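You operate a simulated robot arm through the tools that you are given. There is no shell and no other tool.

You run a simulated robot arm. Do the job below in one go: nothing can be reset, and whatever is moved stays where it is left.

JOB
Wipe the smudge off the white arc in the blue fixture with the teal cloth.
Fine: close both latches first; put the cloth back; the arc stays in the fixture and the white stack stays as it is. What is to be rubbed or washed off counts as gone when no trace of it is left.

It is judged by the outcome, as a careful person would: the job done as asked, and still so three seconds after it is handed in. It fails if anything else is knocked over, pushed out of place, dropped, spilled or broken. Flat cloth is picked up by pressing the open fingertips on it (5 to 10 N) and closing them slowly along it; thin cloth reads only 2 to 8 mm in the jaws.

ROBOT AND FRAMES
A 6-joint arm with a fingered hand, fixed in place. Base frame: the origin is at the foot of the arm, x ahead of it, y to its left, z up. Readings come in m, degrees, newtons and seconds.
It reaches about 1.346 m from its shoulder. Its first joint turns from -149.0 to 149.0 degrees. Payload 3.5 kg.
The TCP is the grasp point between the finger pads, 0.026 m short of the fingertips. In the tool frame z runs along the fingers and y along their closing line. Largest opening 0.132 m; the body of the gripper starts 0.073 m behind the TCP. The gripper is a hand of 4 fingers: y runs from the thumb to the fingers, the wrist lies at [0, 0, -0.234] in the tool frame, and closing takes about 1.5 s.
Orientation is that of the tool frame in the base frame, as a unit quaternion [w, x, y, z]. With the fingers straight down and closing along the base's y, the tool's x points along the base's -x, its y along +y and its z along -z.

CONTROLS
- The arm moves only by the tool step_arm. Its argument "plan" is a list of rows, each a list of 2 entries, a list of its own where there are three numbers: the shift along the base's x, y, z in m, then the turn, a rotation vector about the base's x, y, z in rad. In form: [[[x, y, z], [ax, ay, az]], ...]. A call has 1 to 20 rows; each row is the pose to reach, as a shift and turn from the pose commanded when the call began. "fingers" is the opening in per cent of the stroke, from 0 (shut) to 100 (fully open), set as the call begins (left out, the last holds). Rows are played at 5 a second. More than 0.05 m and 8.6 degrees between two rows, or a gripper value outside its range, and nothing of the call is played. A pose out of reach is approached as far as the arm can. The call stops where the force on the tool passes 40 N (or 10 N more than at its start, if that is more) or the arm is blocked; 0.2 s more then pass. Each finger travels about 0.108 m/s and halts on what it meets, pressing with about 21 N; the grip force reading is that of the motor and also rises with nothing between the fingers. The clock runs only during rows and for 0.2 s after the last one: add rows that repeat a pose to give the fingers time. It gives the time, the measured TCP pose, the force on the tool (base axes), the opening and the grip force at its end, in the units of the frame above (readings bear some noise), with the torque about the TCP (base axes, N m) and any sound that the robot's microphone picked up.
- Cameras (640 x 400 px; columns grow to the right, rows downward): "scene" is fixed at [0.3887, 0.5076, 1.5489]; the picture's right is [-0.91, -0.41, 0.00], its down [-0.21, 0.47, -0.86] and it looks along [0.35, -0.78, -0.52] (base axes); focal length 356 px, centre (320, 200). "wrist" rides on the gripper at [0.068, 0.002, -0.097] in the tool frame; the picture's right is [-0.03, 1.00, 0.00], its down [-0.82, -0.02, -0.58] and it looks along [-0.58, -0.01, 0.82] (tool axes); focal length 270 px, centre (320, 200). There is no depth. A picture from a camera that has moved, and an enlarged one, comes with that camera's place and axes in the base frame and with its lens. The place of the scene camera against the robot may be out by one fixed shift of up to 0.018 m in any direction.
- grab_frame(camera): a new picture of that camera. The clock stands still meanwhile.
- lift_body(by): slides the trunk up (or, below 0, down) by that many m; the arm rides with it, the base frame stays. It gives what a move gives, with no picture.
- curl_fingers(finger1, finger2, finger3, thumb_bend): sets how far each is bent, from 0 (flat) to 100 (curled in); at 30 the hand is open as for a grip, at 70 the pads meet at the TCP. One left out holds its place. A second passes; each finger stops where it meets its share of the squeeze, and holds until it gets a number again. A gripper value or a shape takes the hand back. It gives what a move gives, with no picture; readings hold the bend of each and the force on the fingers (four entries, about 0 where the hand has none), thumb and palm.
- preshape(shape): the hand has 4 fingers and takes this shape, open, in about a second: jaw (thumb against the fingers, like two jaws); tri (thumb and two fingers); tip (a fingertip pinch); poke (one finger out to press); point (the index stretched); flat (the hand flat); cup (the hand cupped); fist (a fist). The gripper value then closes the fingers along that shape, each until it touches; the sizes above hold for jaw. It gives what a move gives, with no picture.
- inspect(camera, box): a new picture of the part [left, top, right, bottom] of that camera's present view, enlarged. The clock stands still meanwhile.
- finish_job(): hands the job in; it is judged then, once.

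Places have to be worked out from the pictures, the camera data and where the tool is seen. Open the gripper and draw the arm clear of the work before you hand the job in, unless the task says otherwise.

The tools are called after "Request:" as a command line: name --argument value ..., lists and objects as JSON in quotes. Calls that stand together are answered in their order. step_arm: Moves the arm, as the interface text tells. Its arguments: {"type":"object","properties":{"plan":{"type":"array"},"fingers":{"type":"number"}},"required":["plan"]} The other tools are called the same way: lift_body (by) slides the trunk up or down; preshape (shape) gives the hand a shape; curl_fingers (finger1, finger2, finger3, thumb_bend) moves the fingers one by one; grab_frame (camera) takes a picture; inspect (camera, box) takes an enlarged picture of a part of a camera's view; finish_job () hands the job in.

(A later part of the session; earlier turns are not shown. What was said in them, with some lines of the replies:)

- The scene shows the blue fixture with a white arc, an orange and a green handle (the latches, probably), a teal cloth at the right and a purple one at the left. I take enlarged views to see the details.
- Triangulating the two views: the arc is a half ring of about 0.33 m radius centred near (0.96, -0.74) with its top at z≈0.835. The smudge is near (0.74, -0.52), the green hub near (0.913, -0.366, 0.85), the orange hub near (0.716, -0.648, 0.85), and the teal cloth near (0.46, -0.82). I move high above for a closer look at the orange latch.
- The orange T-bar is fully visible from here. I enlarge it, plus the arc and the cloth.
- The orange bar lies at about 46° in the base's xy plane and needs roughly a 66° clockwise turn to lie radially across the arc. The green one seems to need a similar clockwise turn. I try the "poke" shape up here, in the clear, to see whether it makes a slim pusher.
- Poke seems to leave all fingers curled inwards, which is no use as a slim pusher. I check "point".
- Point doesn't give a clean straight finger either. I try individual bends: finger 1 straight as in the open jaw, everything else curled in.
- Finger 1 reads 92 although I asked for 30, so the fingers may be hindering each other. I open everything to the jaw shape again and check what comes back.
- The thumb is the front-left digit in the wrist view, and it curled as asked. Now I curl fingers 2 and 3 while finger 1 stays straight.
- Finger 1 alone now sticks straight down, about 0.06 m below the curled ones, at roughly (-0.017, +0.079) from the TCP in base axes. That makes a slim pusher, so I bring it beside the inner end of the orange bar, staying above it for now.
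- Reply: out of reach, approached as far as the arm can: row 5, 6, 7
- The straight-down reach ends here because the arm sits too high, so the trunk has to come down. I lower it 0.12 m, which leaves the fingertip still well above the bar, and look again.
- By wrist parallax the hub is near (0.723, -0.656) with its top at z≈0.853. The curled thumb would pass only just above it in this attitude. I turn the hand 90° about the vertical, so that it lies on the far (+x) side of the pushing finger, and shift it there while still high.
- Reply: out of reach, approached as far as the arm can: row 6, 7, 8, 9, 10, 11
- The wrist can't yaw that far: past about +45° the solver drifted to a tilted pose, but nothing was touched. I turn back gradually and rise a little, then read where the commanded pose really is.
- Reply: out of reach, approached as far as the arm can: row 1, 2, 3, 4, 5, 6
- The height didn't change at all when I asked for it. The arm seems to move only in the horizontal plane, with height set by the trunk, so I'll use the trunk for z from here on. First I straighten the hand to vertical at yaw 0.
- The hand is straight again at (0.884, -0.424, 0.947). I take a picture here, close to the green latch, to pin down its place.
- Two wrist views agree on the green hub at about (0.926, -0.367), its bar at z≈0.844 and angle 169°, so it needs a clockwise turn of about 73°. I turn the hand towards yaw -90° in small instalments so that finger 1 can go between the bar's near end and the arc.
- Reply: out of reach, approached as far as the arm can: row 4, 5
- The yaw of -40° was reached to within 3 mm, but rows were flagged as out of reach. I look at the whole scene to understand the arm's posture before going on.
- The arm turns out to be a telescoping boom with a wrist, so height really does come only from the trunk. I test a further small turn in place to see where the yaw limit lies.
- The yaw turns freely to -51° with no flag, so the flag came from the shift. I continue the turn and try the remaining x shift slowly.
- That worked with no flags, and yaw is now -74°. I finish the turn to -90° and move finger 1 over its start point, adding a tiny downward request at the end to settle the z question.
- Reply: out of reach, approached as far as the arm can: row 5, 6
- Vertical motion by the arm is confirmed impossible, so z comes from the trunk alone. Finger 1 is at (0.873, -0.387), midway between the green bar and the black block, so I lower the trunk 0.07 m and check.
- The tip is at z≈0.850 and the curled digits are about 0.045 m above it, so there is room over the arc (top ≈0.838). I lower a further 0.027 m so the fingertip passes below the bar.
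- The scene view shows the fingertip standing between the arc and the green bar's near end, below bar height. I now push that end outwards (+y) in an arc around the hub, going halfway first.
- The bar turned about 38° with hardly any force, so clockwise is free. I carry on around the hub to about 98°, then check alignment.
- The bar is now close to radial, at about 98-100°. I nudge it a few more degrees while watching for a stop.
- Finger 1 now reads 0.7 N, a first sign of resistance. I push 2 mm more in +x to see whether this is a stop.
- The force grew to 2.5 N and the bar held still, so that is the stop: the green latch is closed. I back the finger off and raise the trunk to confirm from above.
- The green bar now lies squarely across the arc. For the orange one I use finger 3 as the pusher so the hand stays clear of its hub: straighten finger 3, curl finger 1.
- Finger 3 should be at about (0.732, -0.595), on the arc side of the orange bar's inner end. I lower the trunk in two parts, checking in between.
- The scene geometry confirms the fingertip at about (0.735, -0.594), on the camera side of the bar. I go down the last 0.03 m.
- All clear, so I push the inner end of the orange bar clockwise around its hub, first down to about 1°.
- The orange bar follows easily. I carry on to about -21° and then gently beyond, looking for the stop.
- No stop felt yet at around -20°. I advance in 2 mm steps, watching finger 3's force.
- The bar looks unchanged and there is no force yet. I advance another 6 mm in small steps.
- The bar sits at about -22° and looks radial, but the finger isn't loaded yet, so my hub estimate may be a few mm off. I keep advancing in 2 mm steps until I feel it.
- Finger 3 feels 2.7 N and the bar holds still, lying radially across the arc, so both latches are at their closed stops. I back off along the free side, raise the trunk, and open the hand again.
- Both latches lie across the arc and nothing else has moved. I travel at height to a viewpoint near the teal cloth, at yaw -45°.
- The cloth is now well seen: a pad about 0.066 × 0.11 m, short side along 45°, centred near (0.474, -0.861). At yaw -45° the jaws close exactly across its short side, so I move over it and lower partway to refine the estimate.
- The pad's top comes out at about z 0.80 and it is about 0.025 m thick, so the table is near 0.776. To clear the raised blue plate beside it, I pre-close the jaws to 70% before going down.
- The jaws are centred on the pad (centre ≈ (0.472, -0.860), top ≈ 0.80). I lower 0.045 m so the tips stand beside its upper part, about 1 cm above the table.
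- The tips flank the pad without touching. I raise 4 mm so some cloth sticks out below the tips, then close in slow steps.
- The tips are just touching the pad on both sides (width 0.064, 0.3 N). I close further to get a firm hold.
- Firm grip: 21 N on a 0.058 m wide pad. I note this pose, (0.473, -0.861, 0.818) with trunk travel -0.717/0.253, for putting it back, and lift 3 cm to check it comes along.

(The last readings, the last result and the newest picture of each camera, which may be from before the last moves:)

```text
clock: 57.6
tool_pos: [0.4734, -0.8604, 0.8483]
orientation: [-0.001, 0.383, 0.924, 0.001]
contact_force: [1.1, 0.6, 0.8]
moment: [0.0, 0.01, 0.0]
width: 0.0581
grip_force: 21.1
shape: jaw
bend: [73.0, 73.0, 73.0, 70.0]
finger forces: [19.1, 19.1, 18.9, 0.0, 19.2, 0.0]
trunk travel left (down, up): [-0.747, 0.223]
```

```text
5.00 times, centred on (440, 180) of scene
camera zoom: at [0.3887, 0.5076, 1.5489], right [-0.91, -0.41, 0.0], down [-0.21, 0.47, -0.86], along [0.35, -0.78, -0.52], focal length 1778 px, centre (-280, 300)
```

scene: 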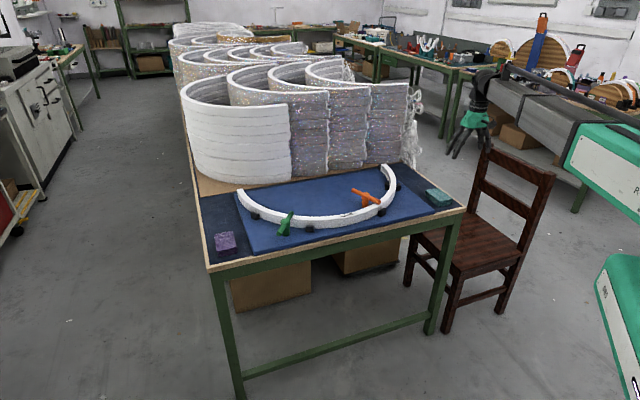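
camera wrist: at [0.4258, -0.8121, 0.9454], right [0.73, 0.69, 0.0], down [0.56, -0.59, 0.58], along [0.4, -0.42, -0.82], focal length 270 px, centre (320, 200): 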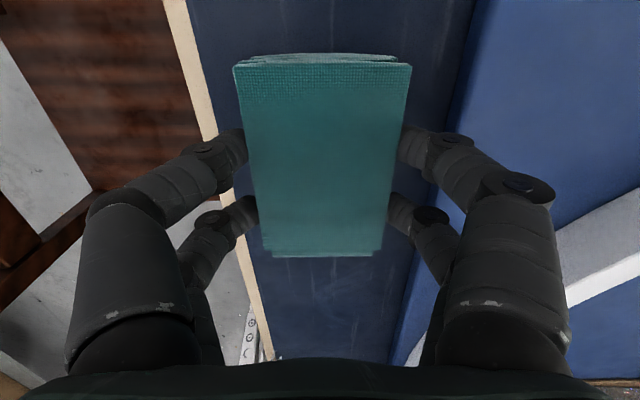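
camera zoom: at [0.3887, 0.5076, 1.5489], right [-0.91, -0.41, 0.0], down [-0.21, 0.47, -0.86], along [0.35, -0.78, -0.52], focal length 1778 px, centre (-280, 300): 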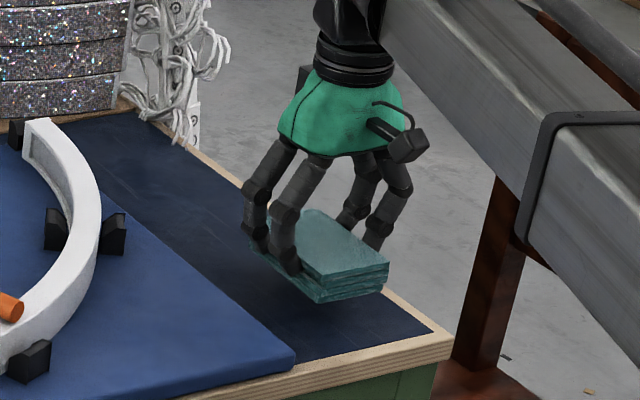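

The pad hangs firmly in the jaws with its underside clear of the tips. I raise it another 0.10 m and carry it over to above the smudge, centred near (0.744, -0.519).

Request:
lift_body --by 0.1

Request:
step_arm --plan '[[[0.0226, 0.0285, 0], [0, 0, 0]], [[0.0451, 0.0569, 0], [0, 0, 0]], [[0.0677, 0.0854, 0], [0, 0, 0]], [[0.0902, 0.1138, 0], [0, 0, 0]], [[0.1128, 0.1423, 0], [0, 0, 0]], [[0.1353, 0.1707, 0], [0, 0, 0]], [[0.1579, 0.1992, 0], [0, 0, 0]], [[0.1804, 0.2276, 0], [0, 0, 0]], [[0.203, 0.2561, 0], [0, 0, 0]], [[0.2255, 0.2845, 0], [0, 0, 0]], [[0.2481, 0.313, 0], [0, 0, 0]], [[0.2706, 0.3414, 0], [0, 0, 0]], [[0.2706, 0.3414, 0], [0, 0, 0]]]'

Request:
grab_frame --camera "wrist"

Request:
inspect --camera "scene" --box '[270, 120, 430, 240]'

```text
clock: 58.9
tool_pos: [0.4728, -0.8606, 0.9478]
orientation: [0.0, 0.384, 0.924, 0.001]
contact_force: [-0.3, 0.1, -0.9]
moment: [0.0, 0.0, 0.01]
width: 0.058
grip_force: 21.2
shape: jaw
bend: [73.0, 73.0, 73.0, 70.0]
finger forces: [19.1, 19.1, 18.9, 0.0, 19.3, 0.1]
trunk travel left (down, up): [-0.847, 0.123]
```

```text
clock: 61.7
tool_pos: [0.7442, -0.5216, 0.947]
orientation: [-0.001, 0.384, 0.924, 0.0]
contact_force: [0.3, -0.1, -0.7]
moment: [0.0, 0.02, 0.01]
width: 0.0581
grip_force: 20.9
shape: jaw
bend: [73.0, 73.0, 73.0, 70.0]
finger forces: [19.0, 19.1, 19.1, 0.0, 19.3, 0.0]
trunk travel left (down, up): [-0.847, 0.123]
```

```text
taken
camera wrist: at [0.6967, -0.472, 1.0454], right [0.73, 0.69, 0.0], down [0.56, -0.59, 0.58], along [0.4, -0.42, -0.82], focal length 270 px, centre (320, 200)
```

wrist: 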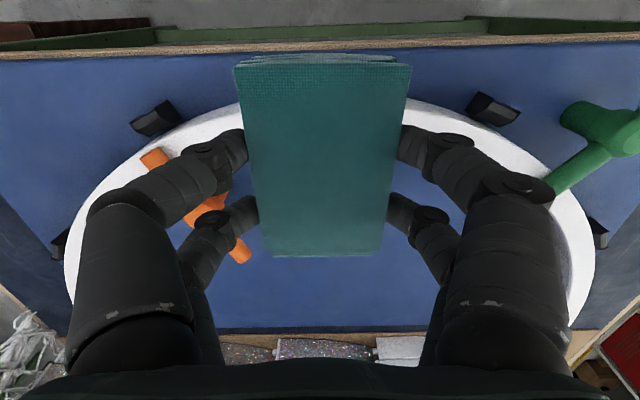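

```text
3.33 times, centred on (350, 180) of scene
camera zoom: at [0.3887, 0.5076, 1.5489], right [-0.91, -0.41, 0.0], down [-0.21, 0.47, -0.86], along [0.35, -0.78, -0.52], focal length 1185 px, centre (220, 267)
```

zoom: 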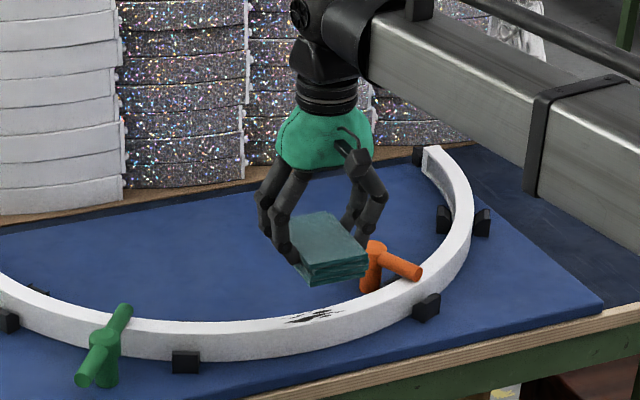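

The pad hangs above the smudge. I lower 0.055 m first, then feel for contact in small steps.

Request:
lift_body --by -0.055

Request:
inspect --camera "scene" --box '[290, 140, 410, 240]'

Request:
lift_body --by -0.006

```text
clock: 62.7
tool_pos: [0.7451, -0.5216, 0.8937]
orientation: [0.0, 0.383, 0.924, 0.001]
contact_force: [0.2, 0.0, -0.8]
moment: [-0.03, -0.01, -0.01]
width: 0.0581
grip_force: 20.6
shape: jaw
bend: [73.0, 73.0, 73.0, 70.0]
finger forces: [19.1, 19.0, 19.0, 0.0, 19.3, 0.1]
trunk travel left (down, up): [-0.792, 0.178]
```

```text
4.00 times, centred on (350, 190) of scene
camera zoom: at [0.3887, 0.5076, 1.5489], right [-0.91, -0.41, 0.0], down [-0.21, 0.47, -0.86], along [0.35, -0.78, -0.52], focal length 1422 px, centre (200, 240)
```

zoom: 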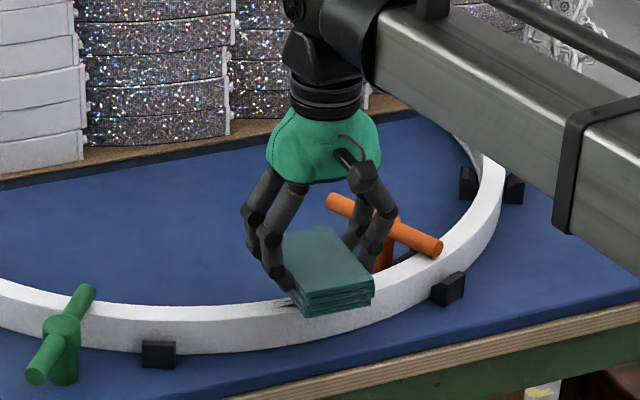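

```text
clock: 63.2
tool_pos: [0.744, -0.5214, 0.8876]
orientation: [-0.001, 0.384, 0.923, 0.0]
contact_force: [-0.1, 0.0, 0.3]
moment: [0.0, 0.03, 0.03]
width: 0.0583
grip_force: 21.1
shape: jaw
bend: [73.0, 73.0, 73.0, 70.0]
finger forces: [19.1, 19.0, 19.0, 0.0, 19.3, 0.0]
trunk travel left (down, up): [-0.786, 0.184]
```

No contact at TCP 0.888 yet. I step down 4 mm at a time.

Request:
lift_body --by -0.004

Request:
lift_body --by -0.003

```text
clock: 63.8
tool_pos: [0.7433, -0.5205, 0.8829]
orientation: [0.0, 0.383, 0.924, 0.002]
contact_force: [0.4, -0.1, -0.7]
moment: [0.01, -0.01, 0.01]
width: 0.0583
grip_force: 20.8
shape: jaw
bend: [73.0, 73.0, 73.0, 70.0]
finger forces: [19.0, 19.2, 19.0, 0.1, 19.3, 0.1]
trunk travel left (down, up): [-0.782, 0.188]
```

```text
clock: 64.3
tool_pos: [0.7439, -0.5203, 0.8803]
orientation: [-0.001, 0.384, 0.923, 0.001]
contact_force: [-0.1, 0.4, 0.1]
moment: [-0.01, -0.01, -0.02]
width: 0.058
grip_force: 21.1
shape: jaw
bend: [73.0, 73.0, 73.0, 70.0]
finger forces: [19.0, 19.1, 19.0, 0.0, 19.3, 0.1]
trunk travel left (down, up): [-0.779, 0.191]
```

Still free at 0.880, so I keep going in 3 mm steps.

Request:
lift_body --by -0.003

Request:
lift_body --by -0.002

Request:
inspect --camera "scene" --box '[310, 160, 390, 230]'

```text
clock: 64.8
tool_pos: [0.745, -0.5208, 0.8772]
orientation: [0.0, 0.383, 0.924, 0.001]
contact_force: [-0.1, 0.5, 0.3]
moment: [-0.03, 0.01, 0.02]
width: 0.0582
grip_force: 21.2
shape: jaw
bend: [73.0, 73.0, 73.0, 70.0]
finger forces: [19.1, 19.1, 18.9, 0.0, 19.2, 0.0]
trunk travel left (down, up): [-0.776, 0.194]
```

```text
clock: 65.3
tool_pos: [0.7437, -0.5215, 0.8765]
orientation: [0.0, 0.384, 0.924, 0.0]
contact_force: [0.5, 0.1, -0.6]
moment: [-0.02, 0.0, 0.01]
width: 0.0583
grip_force: 20.8
shape: jaw
bend: [73.0, 73.0, 73.0, 70.0]
finger forces: [19.2, 19.1, 19.0, 0.0, 19.4, 0.0]
trunk travel left (down, up): [-0.774, 0.196]
```

```text
5.71 times, centred on (350, 195) of scene
camera zoom: at [0.3887, 0.5076, 1.5489], right [-0.91, -0.41, 0.0], down [-0.21, 0.47, -0.86], along [0.35, -0.78, -0.52], focal length 2032 px, centre (149, 229)
```

zoom: 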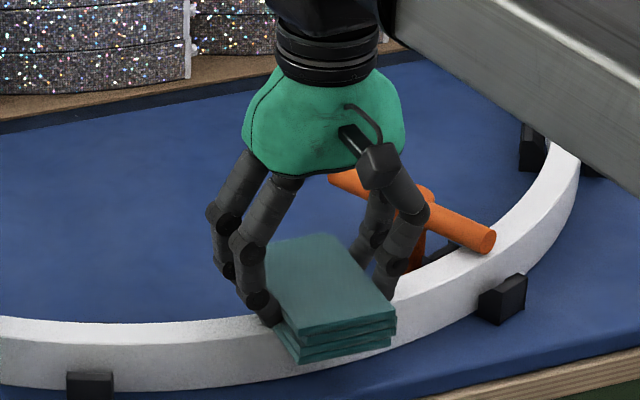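

The pad looks very close to the arc's top. I continue down by 2 mm at a time.

Request:
lift_body --by -0.002

Request:
lift_body --by -0.002

Request:
lift_body --by -0.002

```text
clock: 65.8
tool_pos: [0.743, -0.521, 0.8737]
orientation: [0.0, 0.383, 0.924, 0.0]
contact_force: [1.2, -1.2, 9.6]
moment: [-0.04, 0.04, 0.01]
width: 0.0582
grip_force: 20.7
shape: jaw
bend: [73.0, 73.0, 73.0, 70.0]
finger forces: [20.3, 19.9, 19.6, 0.0, 20.5, 0.1]
trunk travel left (down, up): [-0.772, 0.198]
```

```text
clock: 66.3
tool_pos: [0.744, -0.5204, 0.8739]
orientation: [0.002, 0.383, 0.924, -0.001]
contact_force: [4.8, -3.7, 25.9]
moment: [-0.07, -0.02, 0.04]
width: 0.0583
grip_force: 20.5
shape: jaw
bend: [73.0, 73.0, 74.0, 70.0]
finger forces: [21.9, 21.8, 21.0, 0.0, 22.2, 0.1]
trunk travel left (down, up): [-0.77, 0.2]
```

```text
clock: 66.8
tool_pos: [0.7426, -0.52, 0.8728]
orientation: [0.001, 0.383, 0.924, 0.0]
contact_force: [2.4, -2.2, 35.2]
moment: [0.01, 0.08, 0.0]
width: 0.0585
grip_force: 20.5
shape: jaw
bend: [74.0, 74.0, 74.0, 70.0]
finger forces: [23.0, 22.8, 22.4, 0.1, 23.3, 0.1]
trunk travel left (down, up): [-0.768, 0.202]
stopped: the force on the tool passed its limit at 42 N (the readings are from after the stop); the commanded pose is now the measured one
```

Contact came at TCP ≈0.874, but I went too far: about 35 N. I ease back up 3 mm to get to roughly 8-10 N.

Request:
lift_body --by 0.003

Request:
inspect --camera "scene" --box '[310, 160, 390, 230]'

```text
clock: 67.3
tool_pos: [0.7442, -0.5217, 0.8723]
orientation: [0.0, 0.383, 0.924, 0.0]
contact_force: [-1.5, 0.5, 12.6]
moment: [0.08, 0.11, 0.04]
width: 0.0585
grip_force: 20.9
shape: jaw
bend: [74.0, 74.0, 74.0, 70.0]
finger forces: [22.4, 22.2, 22.4, 0.0, 22.8, 0.0]
trunk travel left (down, up): [-0.771, 0.199]
```

```text
5.71 times, centred on (350, 195) of scene
camera zoom: at [0.3887, 0.5076, 1.5489], right [-0.91, -0.41, 0.0], down [-0.21, 0.47, -0.86], along [0.35, -0.78, -0.52], focal length 2032 px, centre (149, 229)
```

zoom: 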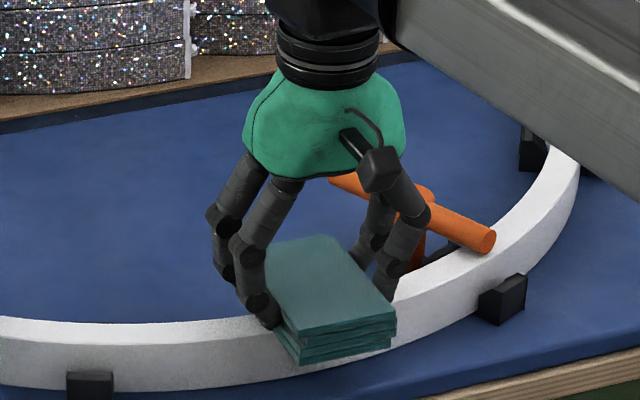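

It is pressing with about 12 N, which is enough to rub. I stroke along the arc's tangent, ±35 mm about the smudge's centre.

Request:
step_arm --plan '[[[0.0065, 0.0062, 0], [0, 0, 0]], [[0.013, 0.0124, 0], [0, 0, 0]], [[0.0194, 0.0186, 0], [0, 0, 0]], [[0.0252, 0.0242, 0], [0, 0, 0]], [[0.0194, 0.0186, 0], [0, 0, 0]], [[0.013, 0.0124, 0], [0, 0, 0]], [[0.0065, 0.0062, 0], [0, 0, 0]], [[0, 0, 0], [0, 0, 0]], [[-0.0065, -0.0062, 0], [0, 0, 0]], [[-0.013, -0.0124, 0], [0, 0, 0]], [[-0.0194, -0.0186, 0], [0, 0, 0]], [[-0.0252, -0.0242, 0], [0, 0, 0]], [[-0.0194, -0.0186, 0], [0, 0, 0]], [[-0.013, -0.0124, 0], [0, 0, 0]], [[-0.0065, -0.0062, 0], [0, 0, 0]], [[0, 0, 0], [0, 0, 0]]]'

Request:
inspect --camera "scene" --box '[290, 150, 410, 240]'

```text
clock: 70.7
tool_pos: [0.7437, -0.5224, 0.8733]
orientation: [0.001, 0.383, 0.924, 0.0]
contact_force: [-2.1, -3.0, 8.9]
moment: [-0.02, 0.13, 0.01]
width: 0.0584
grip_force: 20.8
shape: jaw
bend: [74.0, 74.0, 74.0, 70.0]
finger forces: [20.3, 20.6, 22.1, 0.0, 22.7, 0.0]
trunk travel left (down, up): [-0.771, 0.199]
```

```text
4.44 times, centred on (350, 195) of scene
camera zoom: at [0.3887, 0.5076, 1.5489], right [-0.91, -0.41, 0.0], down [-0.21, 0.47, -0.86], along [0.35, -0.78, -0.52], focal length 1580 px, centre (187, 222)
```

zoom: 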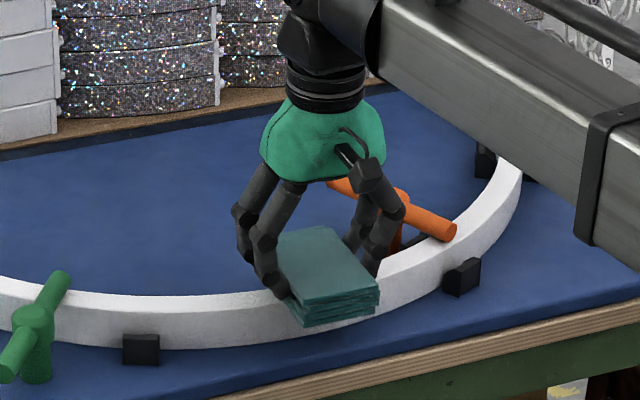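

The stroke went smoothly at about 9 N. I make a second pass, slightly wider, before looking.

Request:
step_arm --plan '[[[0.0072, 0.0069, 0], [0, 0, 0]], [[0.0144, 0.0138, 0], [0, 0, 0]], [[0.0216, 0.0207, 0], [0, 0, 0]], [[0.0302, 0.029, 0], [0, 0, 0]], [[0.0216, 0.0207, 0], [0, 0, 0]], [[0.0144, 0.0138, 0], [0, 0, 0]], [[0.0072, 0.0069, 0], [0, 0, 0]], [[0, 0, 0], [0, 0, 0]], [[-0.0072, -0.0069, 0], [0, 0, 0]], [[-0.0144, -0.0138, 0], [0, 0, 0]], [[-0.0216, -0.0207, 0], [0, 0, 0]], [[-0.0274, -0.0262, 0], [0, 0, 0]], [[-0.0216, -0.0207, 0], [0, 0, 0]], [[-0.0144, -0.0138, 0], [0, 0, 0]], [[-0.0072, -0.0069, 0], [0, 0, 0]], [[0, 0, 0], [0, 0, 0]], [[0.0072, 0.0069, 0], [0, 0, 0]], [[0.0144, 0.0138, 0], [0, 0, 0]], [[0.0072, 0.0069, 0], [0, 0, 0]], [[0, 0, 0], [0, 0, 0]]]'

Request:
lift_body --by 0.09

Request:
inspect --camera "scene" --box '[290, 150, 410, 240]'

Request:
inspect --camera "scene" --box '[320, 200, 380, 235]'

```text
clock: 74.9
tool_pos: [0.7458, -0.5221, 0.8726]
orientation: [0.002, 0.383, 0.924, 0.001]
contact_force: [2.9, 2.3, 7.9]
moment: [0.05, -0.02, 0.0]
width: 0.058
grip_force: 21.0
shape: jaw
bend: [73.0, 73.0, 74.0, 70.0]
finger forces: [22.0, 22.2, 19.9, 0.0, 20.6, 0.1]
trunk travel left (down, up): [-0.771, 0.199]
```

```text
clock: 76.2
tool_pos: [0.7459, -0.5231, 0.9628]
orientation: [0.001, 0.384, 0.923, 0.002]
contact_force: [1.2, -0.2, 0.6]
moment: [0.02, 0.03, -0.01]
width: 0.0582
grip_force: 21.4
shape: jaw
bend: [73.0, 73.0, 74.0, 70.0]
finger forces: [21.0, 21.4, 20.8, 0.0, 21.3, 0.2]
trunk travel left (down, up): [-0.861, 0.109]
```

```text
4.44 times, centred on (350, 195) of scene
camera zoom: at [0.3887, 0.5076, 1.5489], right [-0.91, -0.41, 0.0], down [-0.21, 0.47, -0.86], along [0.35, -0.78, -0.52], focal length 1580 px, centre (187, 222)
```

zoom: 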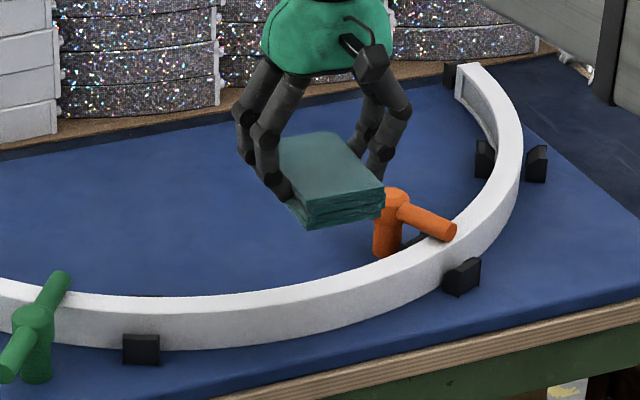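

```text
10.67 times, centred on (350, 218) of scene
camera zoom: at [0.3887, 0.5076, 1.5489], right [-0.91, -0.41, 0.0], down [-0.21, 0.47, -0.86], along [0.35, -0.78, -0.52], focal length 3793 px, centre (0, 13)
```

zoom: 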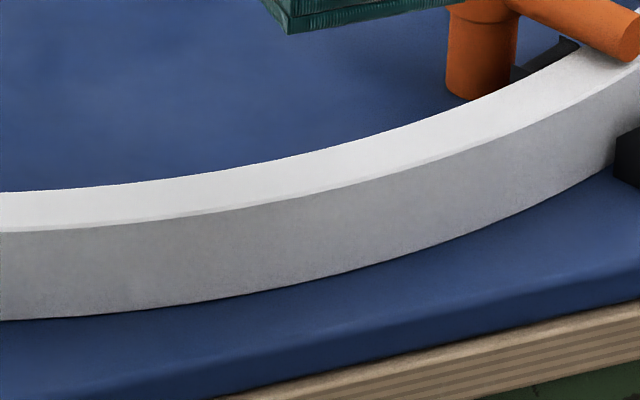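

From the scene view no trace remains on the arc. To double-check from above, I shift the hand so that the wrist camera looks straight down on the wiped stretch.

Request:
step_arm --plan '[[[0.012, -0.012, 0], [0, 0, 0]], [[0.024, -0.024, 0], [0, 0, 0]], [[0.038, -0.039, 0], [0, 0, 0]], [[0.038, -0.039, 0], [0, 0, 0]]]'

Request:
grab_frame --camera "wrist"

Request:
inspect --camera "wrist" --box '[140, 0, 500, 120]'

```text
clock: 77.2
tool_pos: [0.7833, -0.5618, 0.9623]
orientation: [0.0, 0.383, 0.924, 0.001]
contact_force: [0.2, -0.1, -1.3]
moment: [-0.02, 0.0, 0.0]
width: 0.0583
grip_force: 21.9
shape: jaw
bend: [73.0, 73.0, 74.0, 70.0]
finger forces: [20.8, 21.3, 20.7, 0.0, 21.3, 0.1]
trunk travel left (down, up): [-0.861, 0.109]
```

```text
taken
camera wrist: at [0.7358, -0.5138, 1.0597], right [0.73, 0.69, 0.0], down [0.56, -0.59, 0.58], along [0.4, -0.42, -0.82], focal length 270 px, centre (320, 200)
```

wrist: 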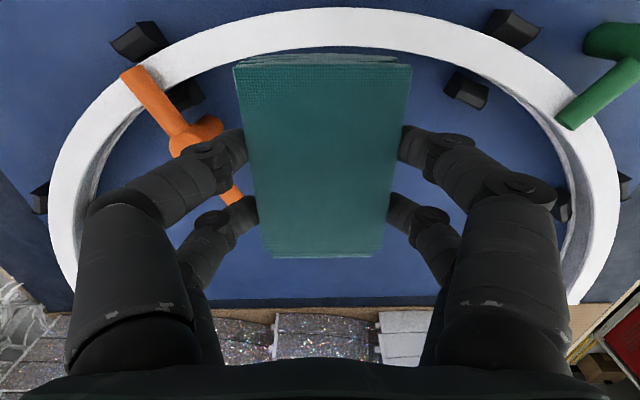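

```text
1.78 times, centred on (320, 60) of wrist
camera zoom: at [0.7358, -0.5138, 1.0597], right [0.73, 0.69, 0.0], down [0.56, -0.59, 0.58], along [0.4, -0.42, -0.82], focal length 480 px, centre (320, 449)
```

zoom: 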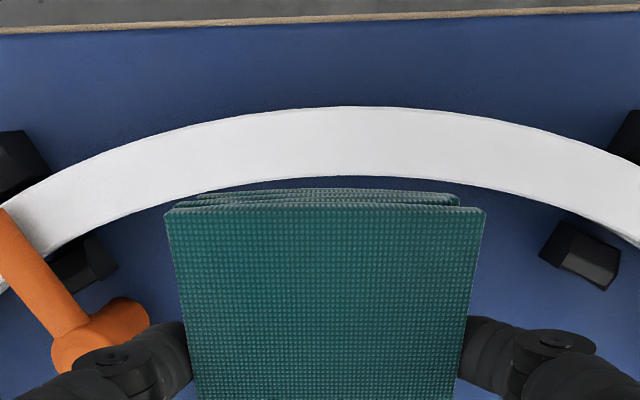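

From above the arc is white along the whole wiped stretch. I enlarge once more to look for faint remains.

Request:
inspect --camera "wrist" --box '[220, 0, 330, 60]'

Request:
inspect --camera "wrist" --box '[310, 0, 420, 60]'

Request:
inspect --camera "scene" --box '[325, 205, 375, 232]'

```text
5.82 times, centred on (275, 30) of wrist
camera zoom: at [0.7358, -0.5138, 1.0597], right [0.73, 0.69, 0.0], down [0.56, -0.59, 0.58], along [0.4, -0.42, -0.82], focal length 1573 px, centre (582, 1189)
```

zoom: 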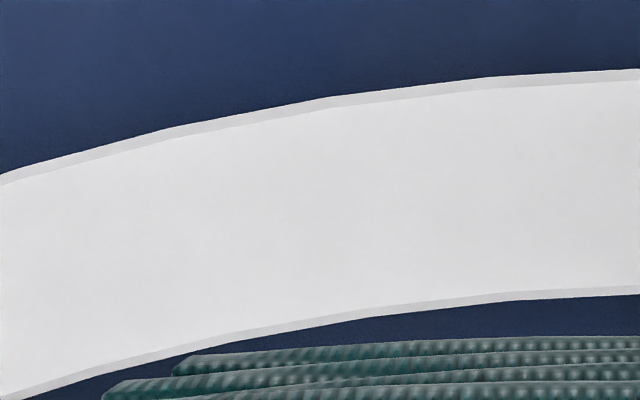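

```text
5.82 times, centred on (365, 30) of wrist
camera zoom: at [0.7358, -0.5138, 1.0597], right [0.73, 0.69, 0.0], down [0.56, -0.59, 0.58], along [0.4, -0.42, -0.82], focal length 1573 px, centre (58, 1189)
```

zoom: 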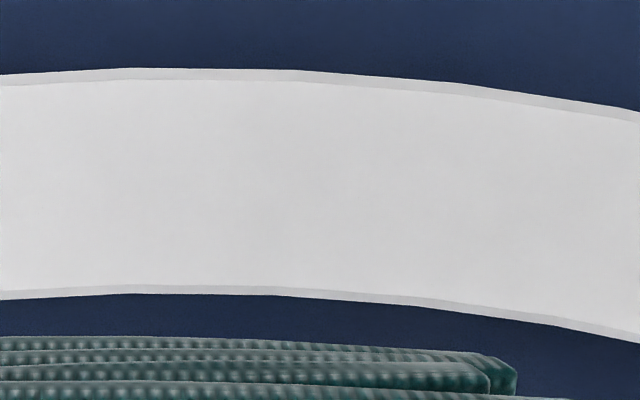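

```text
12.80 times, centred on (350, 218) of scene
camera zoom: at [0.3887, 0.5076, 1.5489], right [-0.91, -0.41, 0.0], down [-0.21, 0.47, -0.86], along [0.35, -0.78, -0.52], focal length 4551 px, centre (-64, -37)
```

zoom: 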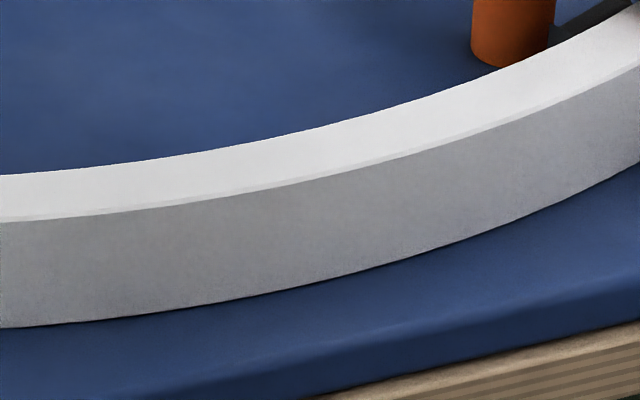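

No trace is left, even enlarged. Now I take the cloth back to its place at (0.473, -0.861), travelling at the same height.

Request:
step_arm --plan '[[[-0.0259, -0.0249, 0], [0, 0, 0]], [[-0.0517, -0.0499, 0], [0, 0, 0]], [[-0.0776, -0.0748, 0], [0, 0, 0]], [[-0.1034, -0.0997, 0], [0, 0, 0]], [[-0.1293, -0.1247, 0], [0, 0, 0]], [[-0.1551, -0.1496, 0], [0, 0, 0]], [[-0.181, -0.1745, 0], [0, 0, 0]], [[-0.2068, -0.1995, 0], [0, 0, 0]], [[-0.2327, -0.2244, 0], [0, 0, 0]], [[-0.2585, -0.2493, 0], [0, 0, 0]], [[-0.2844, -0.2743, 0], [0, 0, 0]], [[-0.3102, -0.2992, 0], [0, 0, 0]], [[-0.3102, -0.2992, 0], [0, 0, 0]]]'

Request:
grab_frame --camera "wrist"

```text
clock: 80.0
tool_pos: [0.4734, -0.8637, 0.9624]
orientation: [0.0, 0.384, 0.923, 0.001]
contact_force: [0.3, 0.8, 0.5]
moment: [-0.02, -0.02, 0.03]
width: 0.0585
grip_force: 20.7
shape: jaw
bend: [73.0, 73.0, 74.0, 70.0]
finger forces: [20.9, 21.2, 20.8, 0.0, 21.2, 0.0]
trunk travel left (down, up): [-0.861, 0.109]
```

```text
taken
camera wrist: at [0.4255, -0.8153, 1.0598], right [0.73, 0.69, 0.0], down [0.56, -0.59, 0.58], along [0.4, -0.42, -0.82], focal length 270 px, centre (320, 200)
```

wrist: 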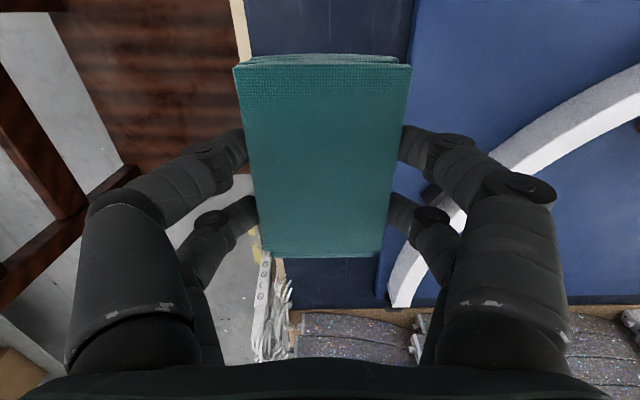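

The wrist camera's place is 3 mm short in y compared with the pick pose. I correct that and lower to 1 cm above the table.

Request:
step_arm --plan '[[[0.0003, 0.0016, 0], [0, 0, 0]], [[0.0003, 0.0032, 0], [0, 0, 0]], [[0.0003, 0.0032, 0], [0, 0, 0]]]'

Request:
lift_body --by -0.134

Request:
grab_frame --camera "wrist"

Request:
inspect --camera "scene" --box '[400, 140, 480, 220]'

```text
clock: 80.8
tool_pos: [0.4734, -0.8584, 0.9633]
orientation: [0.0, 0.383, 0.924, 0.0]
contact_force: [-0.8, 0.5, -0.3]
moment: [0.0, 0.01, 0.03]
width: 0.0585
grip_force: 21.2
shape: jaw
bend: [73.0, 73.0, 74.0, 70.0]
finger forces: [20.9, 21.2, 20.8, 0.1, 21.4, 0.0]
trunk travel left (down, up): [-0.861, 0.109]
```

```text
clock: 82.4
tool_pos: [0.4743, -0.8584, 0.8287]
orientation: [0.0, 0.383, 0.924, 0.001]
contact_force: [0.7, -0.6, -0.2]
moment: [-0.01, 0.02, -0.05]
width: 0.0585
grip_force: 21.0
shape: jaw
bend: [73.0, 73.0, 74.0, 70.0]
finger forces: [21.0, 21.3, 20.8, 0.0, 21.3, 0.0]
trunk travel left (down, up): [-0.727, 0.243]
```

```text
taken
camera wrist: at [0.4263, -0.81, 0.9259], right [0.73, 0.69, 0.0], down [0.56, -0.59, 0.58], along [0.4, -0.42, -0.82], focal length 270 px, centre (320, 200)
```

wrist: 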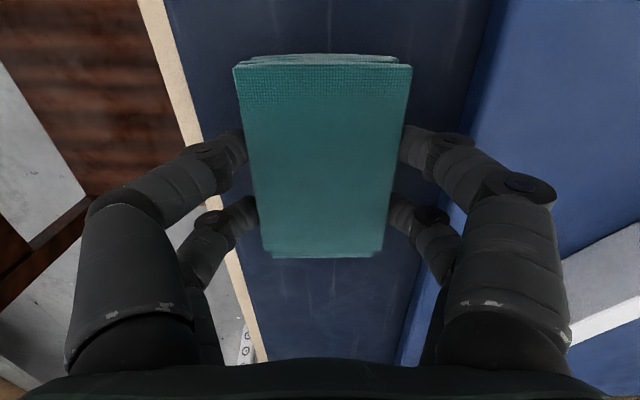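

```text
5.00 times, centred on (440, 180) of scene
camera zoom: at [0.3887, 0.5076, 1.5489], right [-0.91, -0.41, 0.0], down [-0.21, 0.47, -0.86], along [0.35, -0.78, -0.52], focal length 1778 px, centre (-280, 300)
```

zoom: 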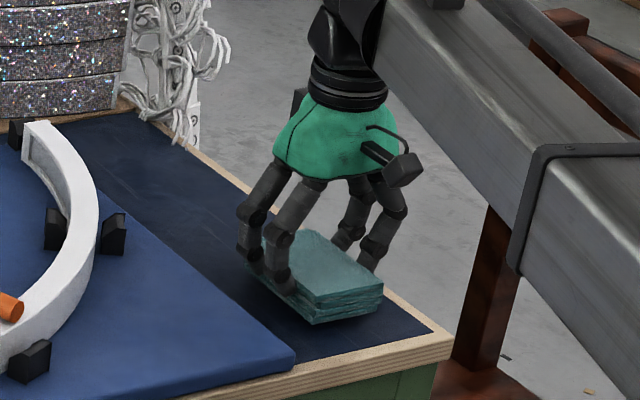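

I take out the remaining 2 mm offset and set the pad down gently in small steps.

Request:
step_arm --plan '[[[-0.0005, -0.002, 0], [0, 0, 0]], [[-0.0005, -0.002, 0], [0, 0, 0]]]'

Request:
lift_body --by -0.008

Request:
lift_body --by -0.002

```text
clock: 83.0
tool_pos: [0.4734, -0.8608, 0.8283]
orientation: [0.001, 0.383, 0.924, 0.001]
contact_force: [0.7, -0.8, -0.1]
moment: [-0.01, -0.05, 0.01]
width: 0.0586
grip_force: 21.4
shape: jaw
bend: [73.0, 73.0, 74.0, 70.0]
finger forces: [21.0, 21.3, 20.7, 0.0, 21.4, 0.0]
trunk travel left (down, up): [-0.727, 0.243]
```

```text
clock: 83.6
tool_pos: [0.4736, -0.8609, 0.8202]
orientation: [0.001, 0.383, 0.924, 0.001]
contact_force: [-0.3, 0.2, 1.1]
moment: [-0.03, -0.02, 0.0]
width: 0.0585
grip_force: 20.8
shape: jaw
bend: [73.0, 73.0, 74.0, 70.0]
finger forces: [20.8, 21.2, 20.7, 0.1, 21.3, 0.0]
trunk travel left (down, up): [-0.719, 0.251]
```

```text
clock: 84.1
tool_pos: [0.4725, -0.861, 0.8191]
orientation: [0.0, 0.384, 0.923, 0.001]
contact_force: [-0.8, 0.0, -0.7]
moment: [0.0, 0.01, -0.02]
width: 0.0584
grip_force: 21.3
shape: jaw
bend: [73.0, 73.0, 74.0, 70.0]
finger forces: [20.9, 21.2, 20.9, 0.2, 21.3, 0.0]
trunk travel left (down, up): [-0.717, 0.253]
```

No table contact yet, since the pad slid a little up in the jaws while wiping. I go down another 1-2 mm.

Request:
lift_body --by -0.0012

Request:
lift_body --by -0.001

```text
clock: 84.6
tool_pos: [0.474, -0.8612, 0.8178]
orientation: [0.0, 0.383, 0.924, 0.0]
contact_force: [0.2, 0.1, 0.7]
moment: [-0.01, 0.02, 0.01]
width: 0.0586
grip_force: 20.8
shape: jaw
bend: [73.0, 73.0, 74.0, 70.0]
finger forces: [20.9, 21.2, 20.8, 0.0, 21.3, 0.0]
trunk travel left (down, up): [-0.716, 0.254]
```

```text
clock: 85.1
tool_pos: [0.4729, -0.8612, 0.8168]
orientation: [0.001, 0.384, 0.923, 0.0]
contact_force: [0.7, -0.8, 4.1]
moment: [0.03, 0.03, -0.03]
width: 0.0583
grip_force: 20.7
shape: jaw
bend: [74.0, 73.0, 74.0, 70.0]
finger forces: [21.0, 21.2, 20.8, 0.1, 21.5, 0.1]
trunk travel left (down, up): [-0.715, 0.255]
```

The pad rests on the table (4 N). I release slowly, opening to 70% only so as not to reach the blue plate.

Request:
step_arm --plan '[[[0, 0, 0], [0, 0, 0]], [[0, 0, 0], [0, 0, 0]], [[0, 0, 0], [0, 0, 0]]]' --fingers 52

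Request:
step_arm --plan '[[[0, 0, 0], [0, 0, 0]], [[0, 0, 0], [0, 0, 0]], [[0, 0, 0], [0, 0, 0]], [[0, 0, 0], [0, 0, 0]]]' --fingers 70

Request:
grab_frame --camera "wrist"

```text
clock: 85.9
tool_pos: [0.4733, -0.8607, 0.8156]
orientation: [0.0, 0.383, 0.924, 0.001]
contact_force: [-0.7, -1.1, -0.2]
moment: [-0.02, 0.02, 0.02]
width: 0.0682
grip_force: 0.1
shape: jaw
bend: [73.0, 73.0, 73.0, 70.0]
finger forces: [0.1, 0.0, 0.1, 0.1, 0.0, 0.0]
trunk travel left (down, up): [-0.715, 0.255]
```

```text
clock: 86.9
tool_pos: [0.4735, -0.8609, 0.8162]
orientation: [0.0, 0.383, 0.924, 0.0]
contact_force: [0.2, -0.1, 0.0]
moment: [-0.02, 0.0, 0.0]
width: 0.0923
grip_force: 0.0
shape: jaw
bend: [68.0, 68.0, 68.0, 58.0]
finger forces: [0.1, 0.1, 0.0, 0.0, 0.0, 0.1]
trunk travel left (down, up): [-0.715, 0.255]
```

```text
taken
camera wrist: at [0.4257, -0.8124, 0.9137], right [0.73, 0.69, 0.0], down [0.56, -0.59, 0.58], along [0.4, -0.42, -0.82], focal length 270 px, centre (320, 200)
```

wrist: 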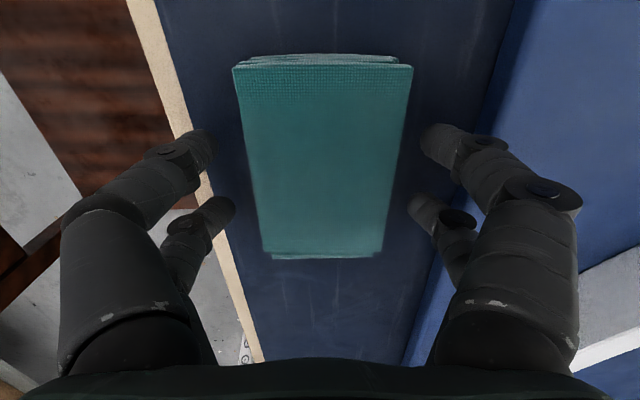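

The cloth lies free at its original spot and the jaws are clear of it. I raise the trunk and check the whole scene.

Request:
lift_body --by 0.2

Request:
step_arm --plan '[[[-0.02, 0.03, 0], [0, 0, 0]], [[-0.04, 0.06, 0], [0, 0, 0]], [[-0.05, 0.09, 0], [0, 0, 0]], [[-0.05, 0.12, 0], [0, 0, 0]], [[-0.04, 0.15, 0], [0, 0, 0]], [[-0.03, 0.18, 0], [0, 0, 0]], [[-0.02, 0.21, 0], [0, 0, 0]], [[0, 0.24, 0], [0, 0, 0]], [[0, 0.24, 0], [0, 0, 0]]]' --fingers 100

Request:
grab_frame --camera "scene"

Request:
grab_frame --camera "wrist"

Request:
inspect --camera "scene" --box '[200, 150, 470, 260]'

```text
clock: 89.1
tool_pos: [0.4724, -0.8606, 1.0154]
orientation: [0.0, 0.384, 0.923, 0.001]
contact_force: [-0.4, -0.2, 0.5]
moment: [-0.03, 0.01, -0.05]
width: 0.0921
grip_force: 0.0
shape: jaw
bend: [68.0, 68.0, 68.0, 58.0]
finger forces: [0.1, 0.1, 0.0, 0.0, 0.1, 0.0]
trunk travel left (down, up): [-0.915, 0.055]
```

```text
clock: 91.1
tool_pos: [0.4742, -0.6194, 1.0166]
orientation: [0.0, 0.384, 0.923, 0.0]
contact_force: [-0.1, 0.3, -0.2]
moment: [0.03, 0.05, 0.02]
width: 0.1321
grip_force: 0.1
shape: jaw
bend: [30.0, 30.0, 30.0, 30.0]
finger forces: [0.1, 0.0, 0.0, 0.1, 0.0, 0.0]
trunk travel left (down, up): [-0.915, 0.055]
```

```text
taken
```

scene: 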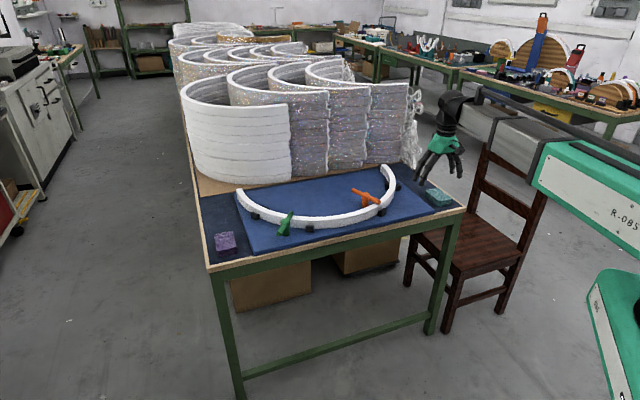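

```text
taken
camera wrist: at [0.4269, -0.5721, 1.1137], right [0.73, 0.69, 0.0], down [0.56, -0.59, 0.58], along [0.4, -0.42, -0.82], focal length 270 px, centre (320, 200)
```

wrist: 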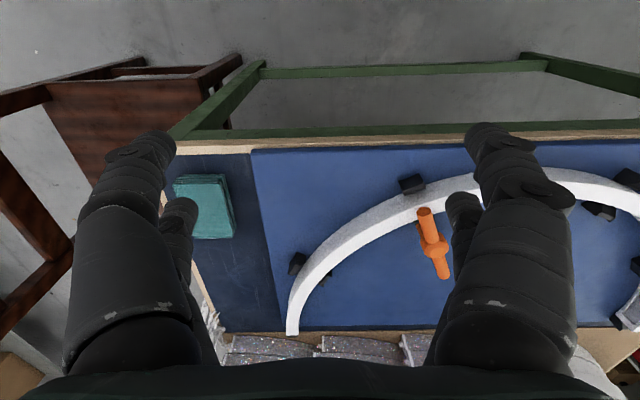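

```text
2.37 times, centred on (335, 205) of scene
camera zoom: at [0.3887, 0.5076, 1.5489], right [-0.91, -0.41, 0.0], down [-0.21, 0.47, -0.86], along [0.35, -0.78, -0.52], focal length 843 px, centre (284, 188)
```

zoom: 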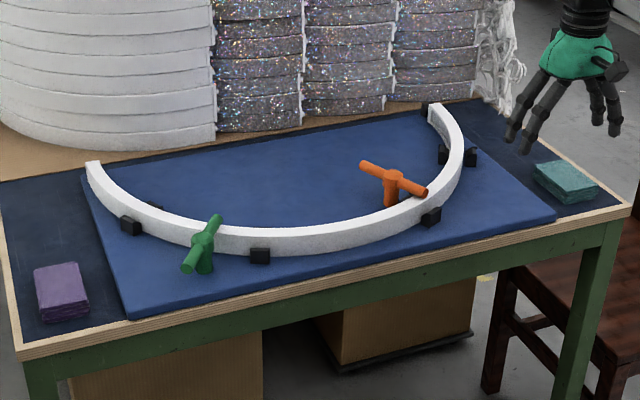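

Everything looks in order. A last comparison: the same enlarged views as at the start, for the cloth, the latches and the wiped stretch.

Request:
inspect --camera "scene" --box '[340, 155, 460, 230]'

Request:
inspect --camera "scene" --box '[230, 180, 350, 255]'

```text
5.33 times, centred on (400, 192) of scene
camera zoom: at [0.3887, 0.5076, 1.5489], right [-0.91, -0.41, 0.0], down [-0.21, 0.47, -0.86], along [0.35, -0.78, -0.52], focal length 1896 px, centre (-107, 240)
```

zoom: 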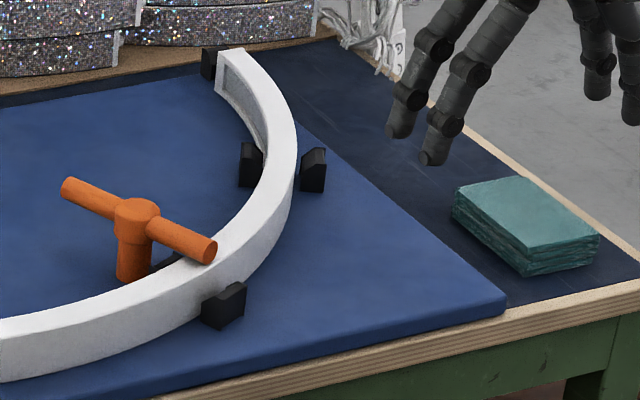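

```text
5.33 times, centred on (290, 218) of scene
camera zoom: at [0.3887, 0.5076, 1.5489], right [-0.91, -0.41, 0.0], down [-0.21, 0.47, -0.86], along [0.35, -0.78, -0.52], focal length 1896 px, centre (480, 107)
```

zoom: 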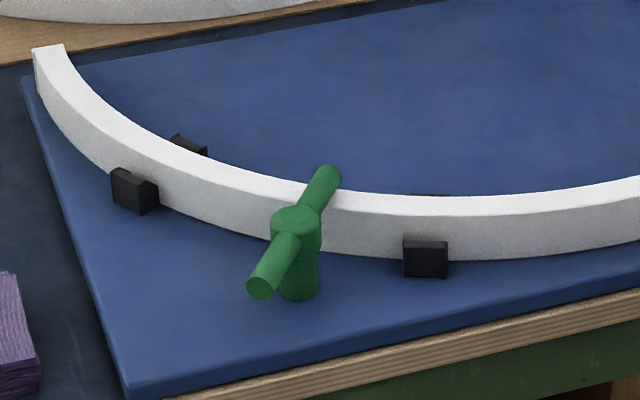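

The smudge is gone and both bars rest across the arc, which is still seated between its blocks. The cloth is back within 1-2 mm of where it lay, the stack is untouched, and the open hand stands clear of the table, so I hand the job in.

Request:
finish_job

```text
The job is handed in.
```

The smudge is wiped off the white arc. No trace shows in enlarged views from the scene camera or from straight above.

- **Latches:** I closed both before wiping. Each was turned clockwise to its stop, and its bar now lies across the arc.
- **Arc:** It is still in the fixture between its blocks. It looks to have shifted about 3–4 mm during the work. At one point I pressed too hard with the cloth: the force peaked at about 42 N before I eased off to roughly 8–12 N for the wiping.
- **Cloth:** The teal cloth is back within 1–2 mm of where it lay.
- **Everything else:** The white stack and the purple cloth look unchanged in the final pictures. The hand is open and drawn clear of the table.
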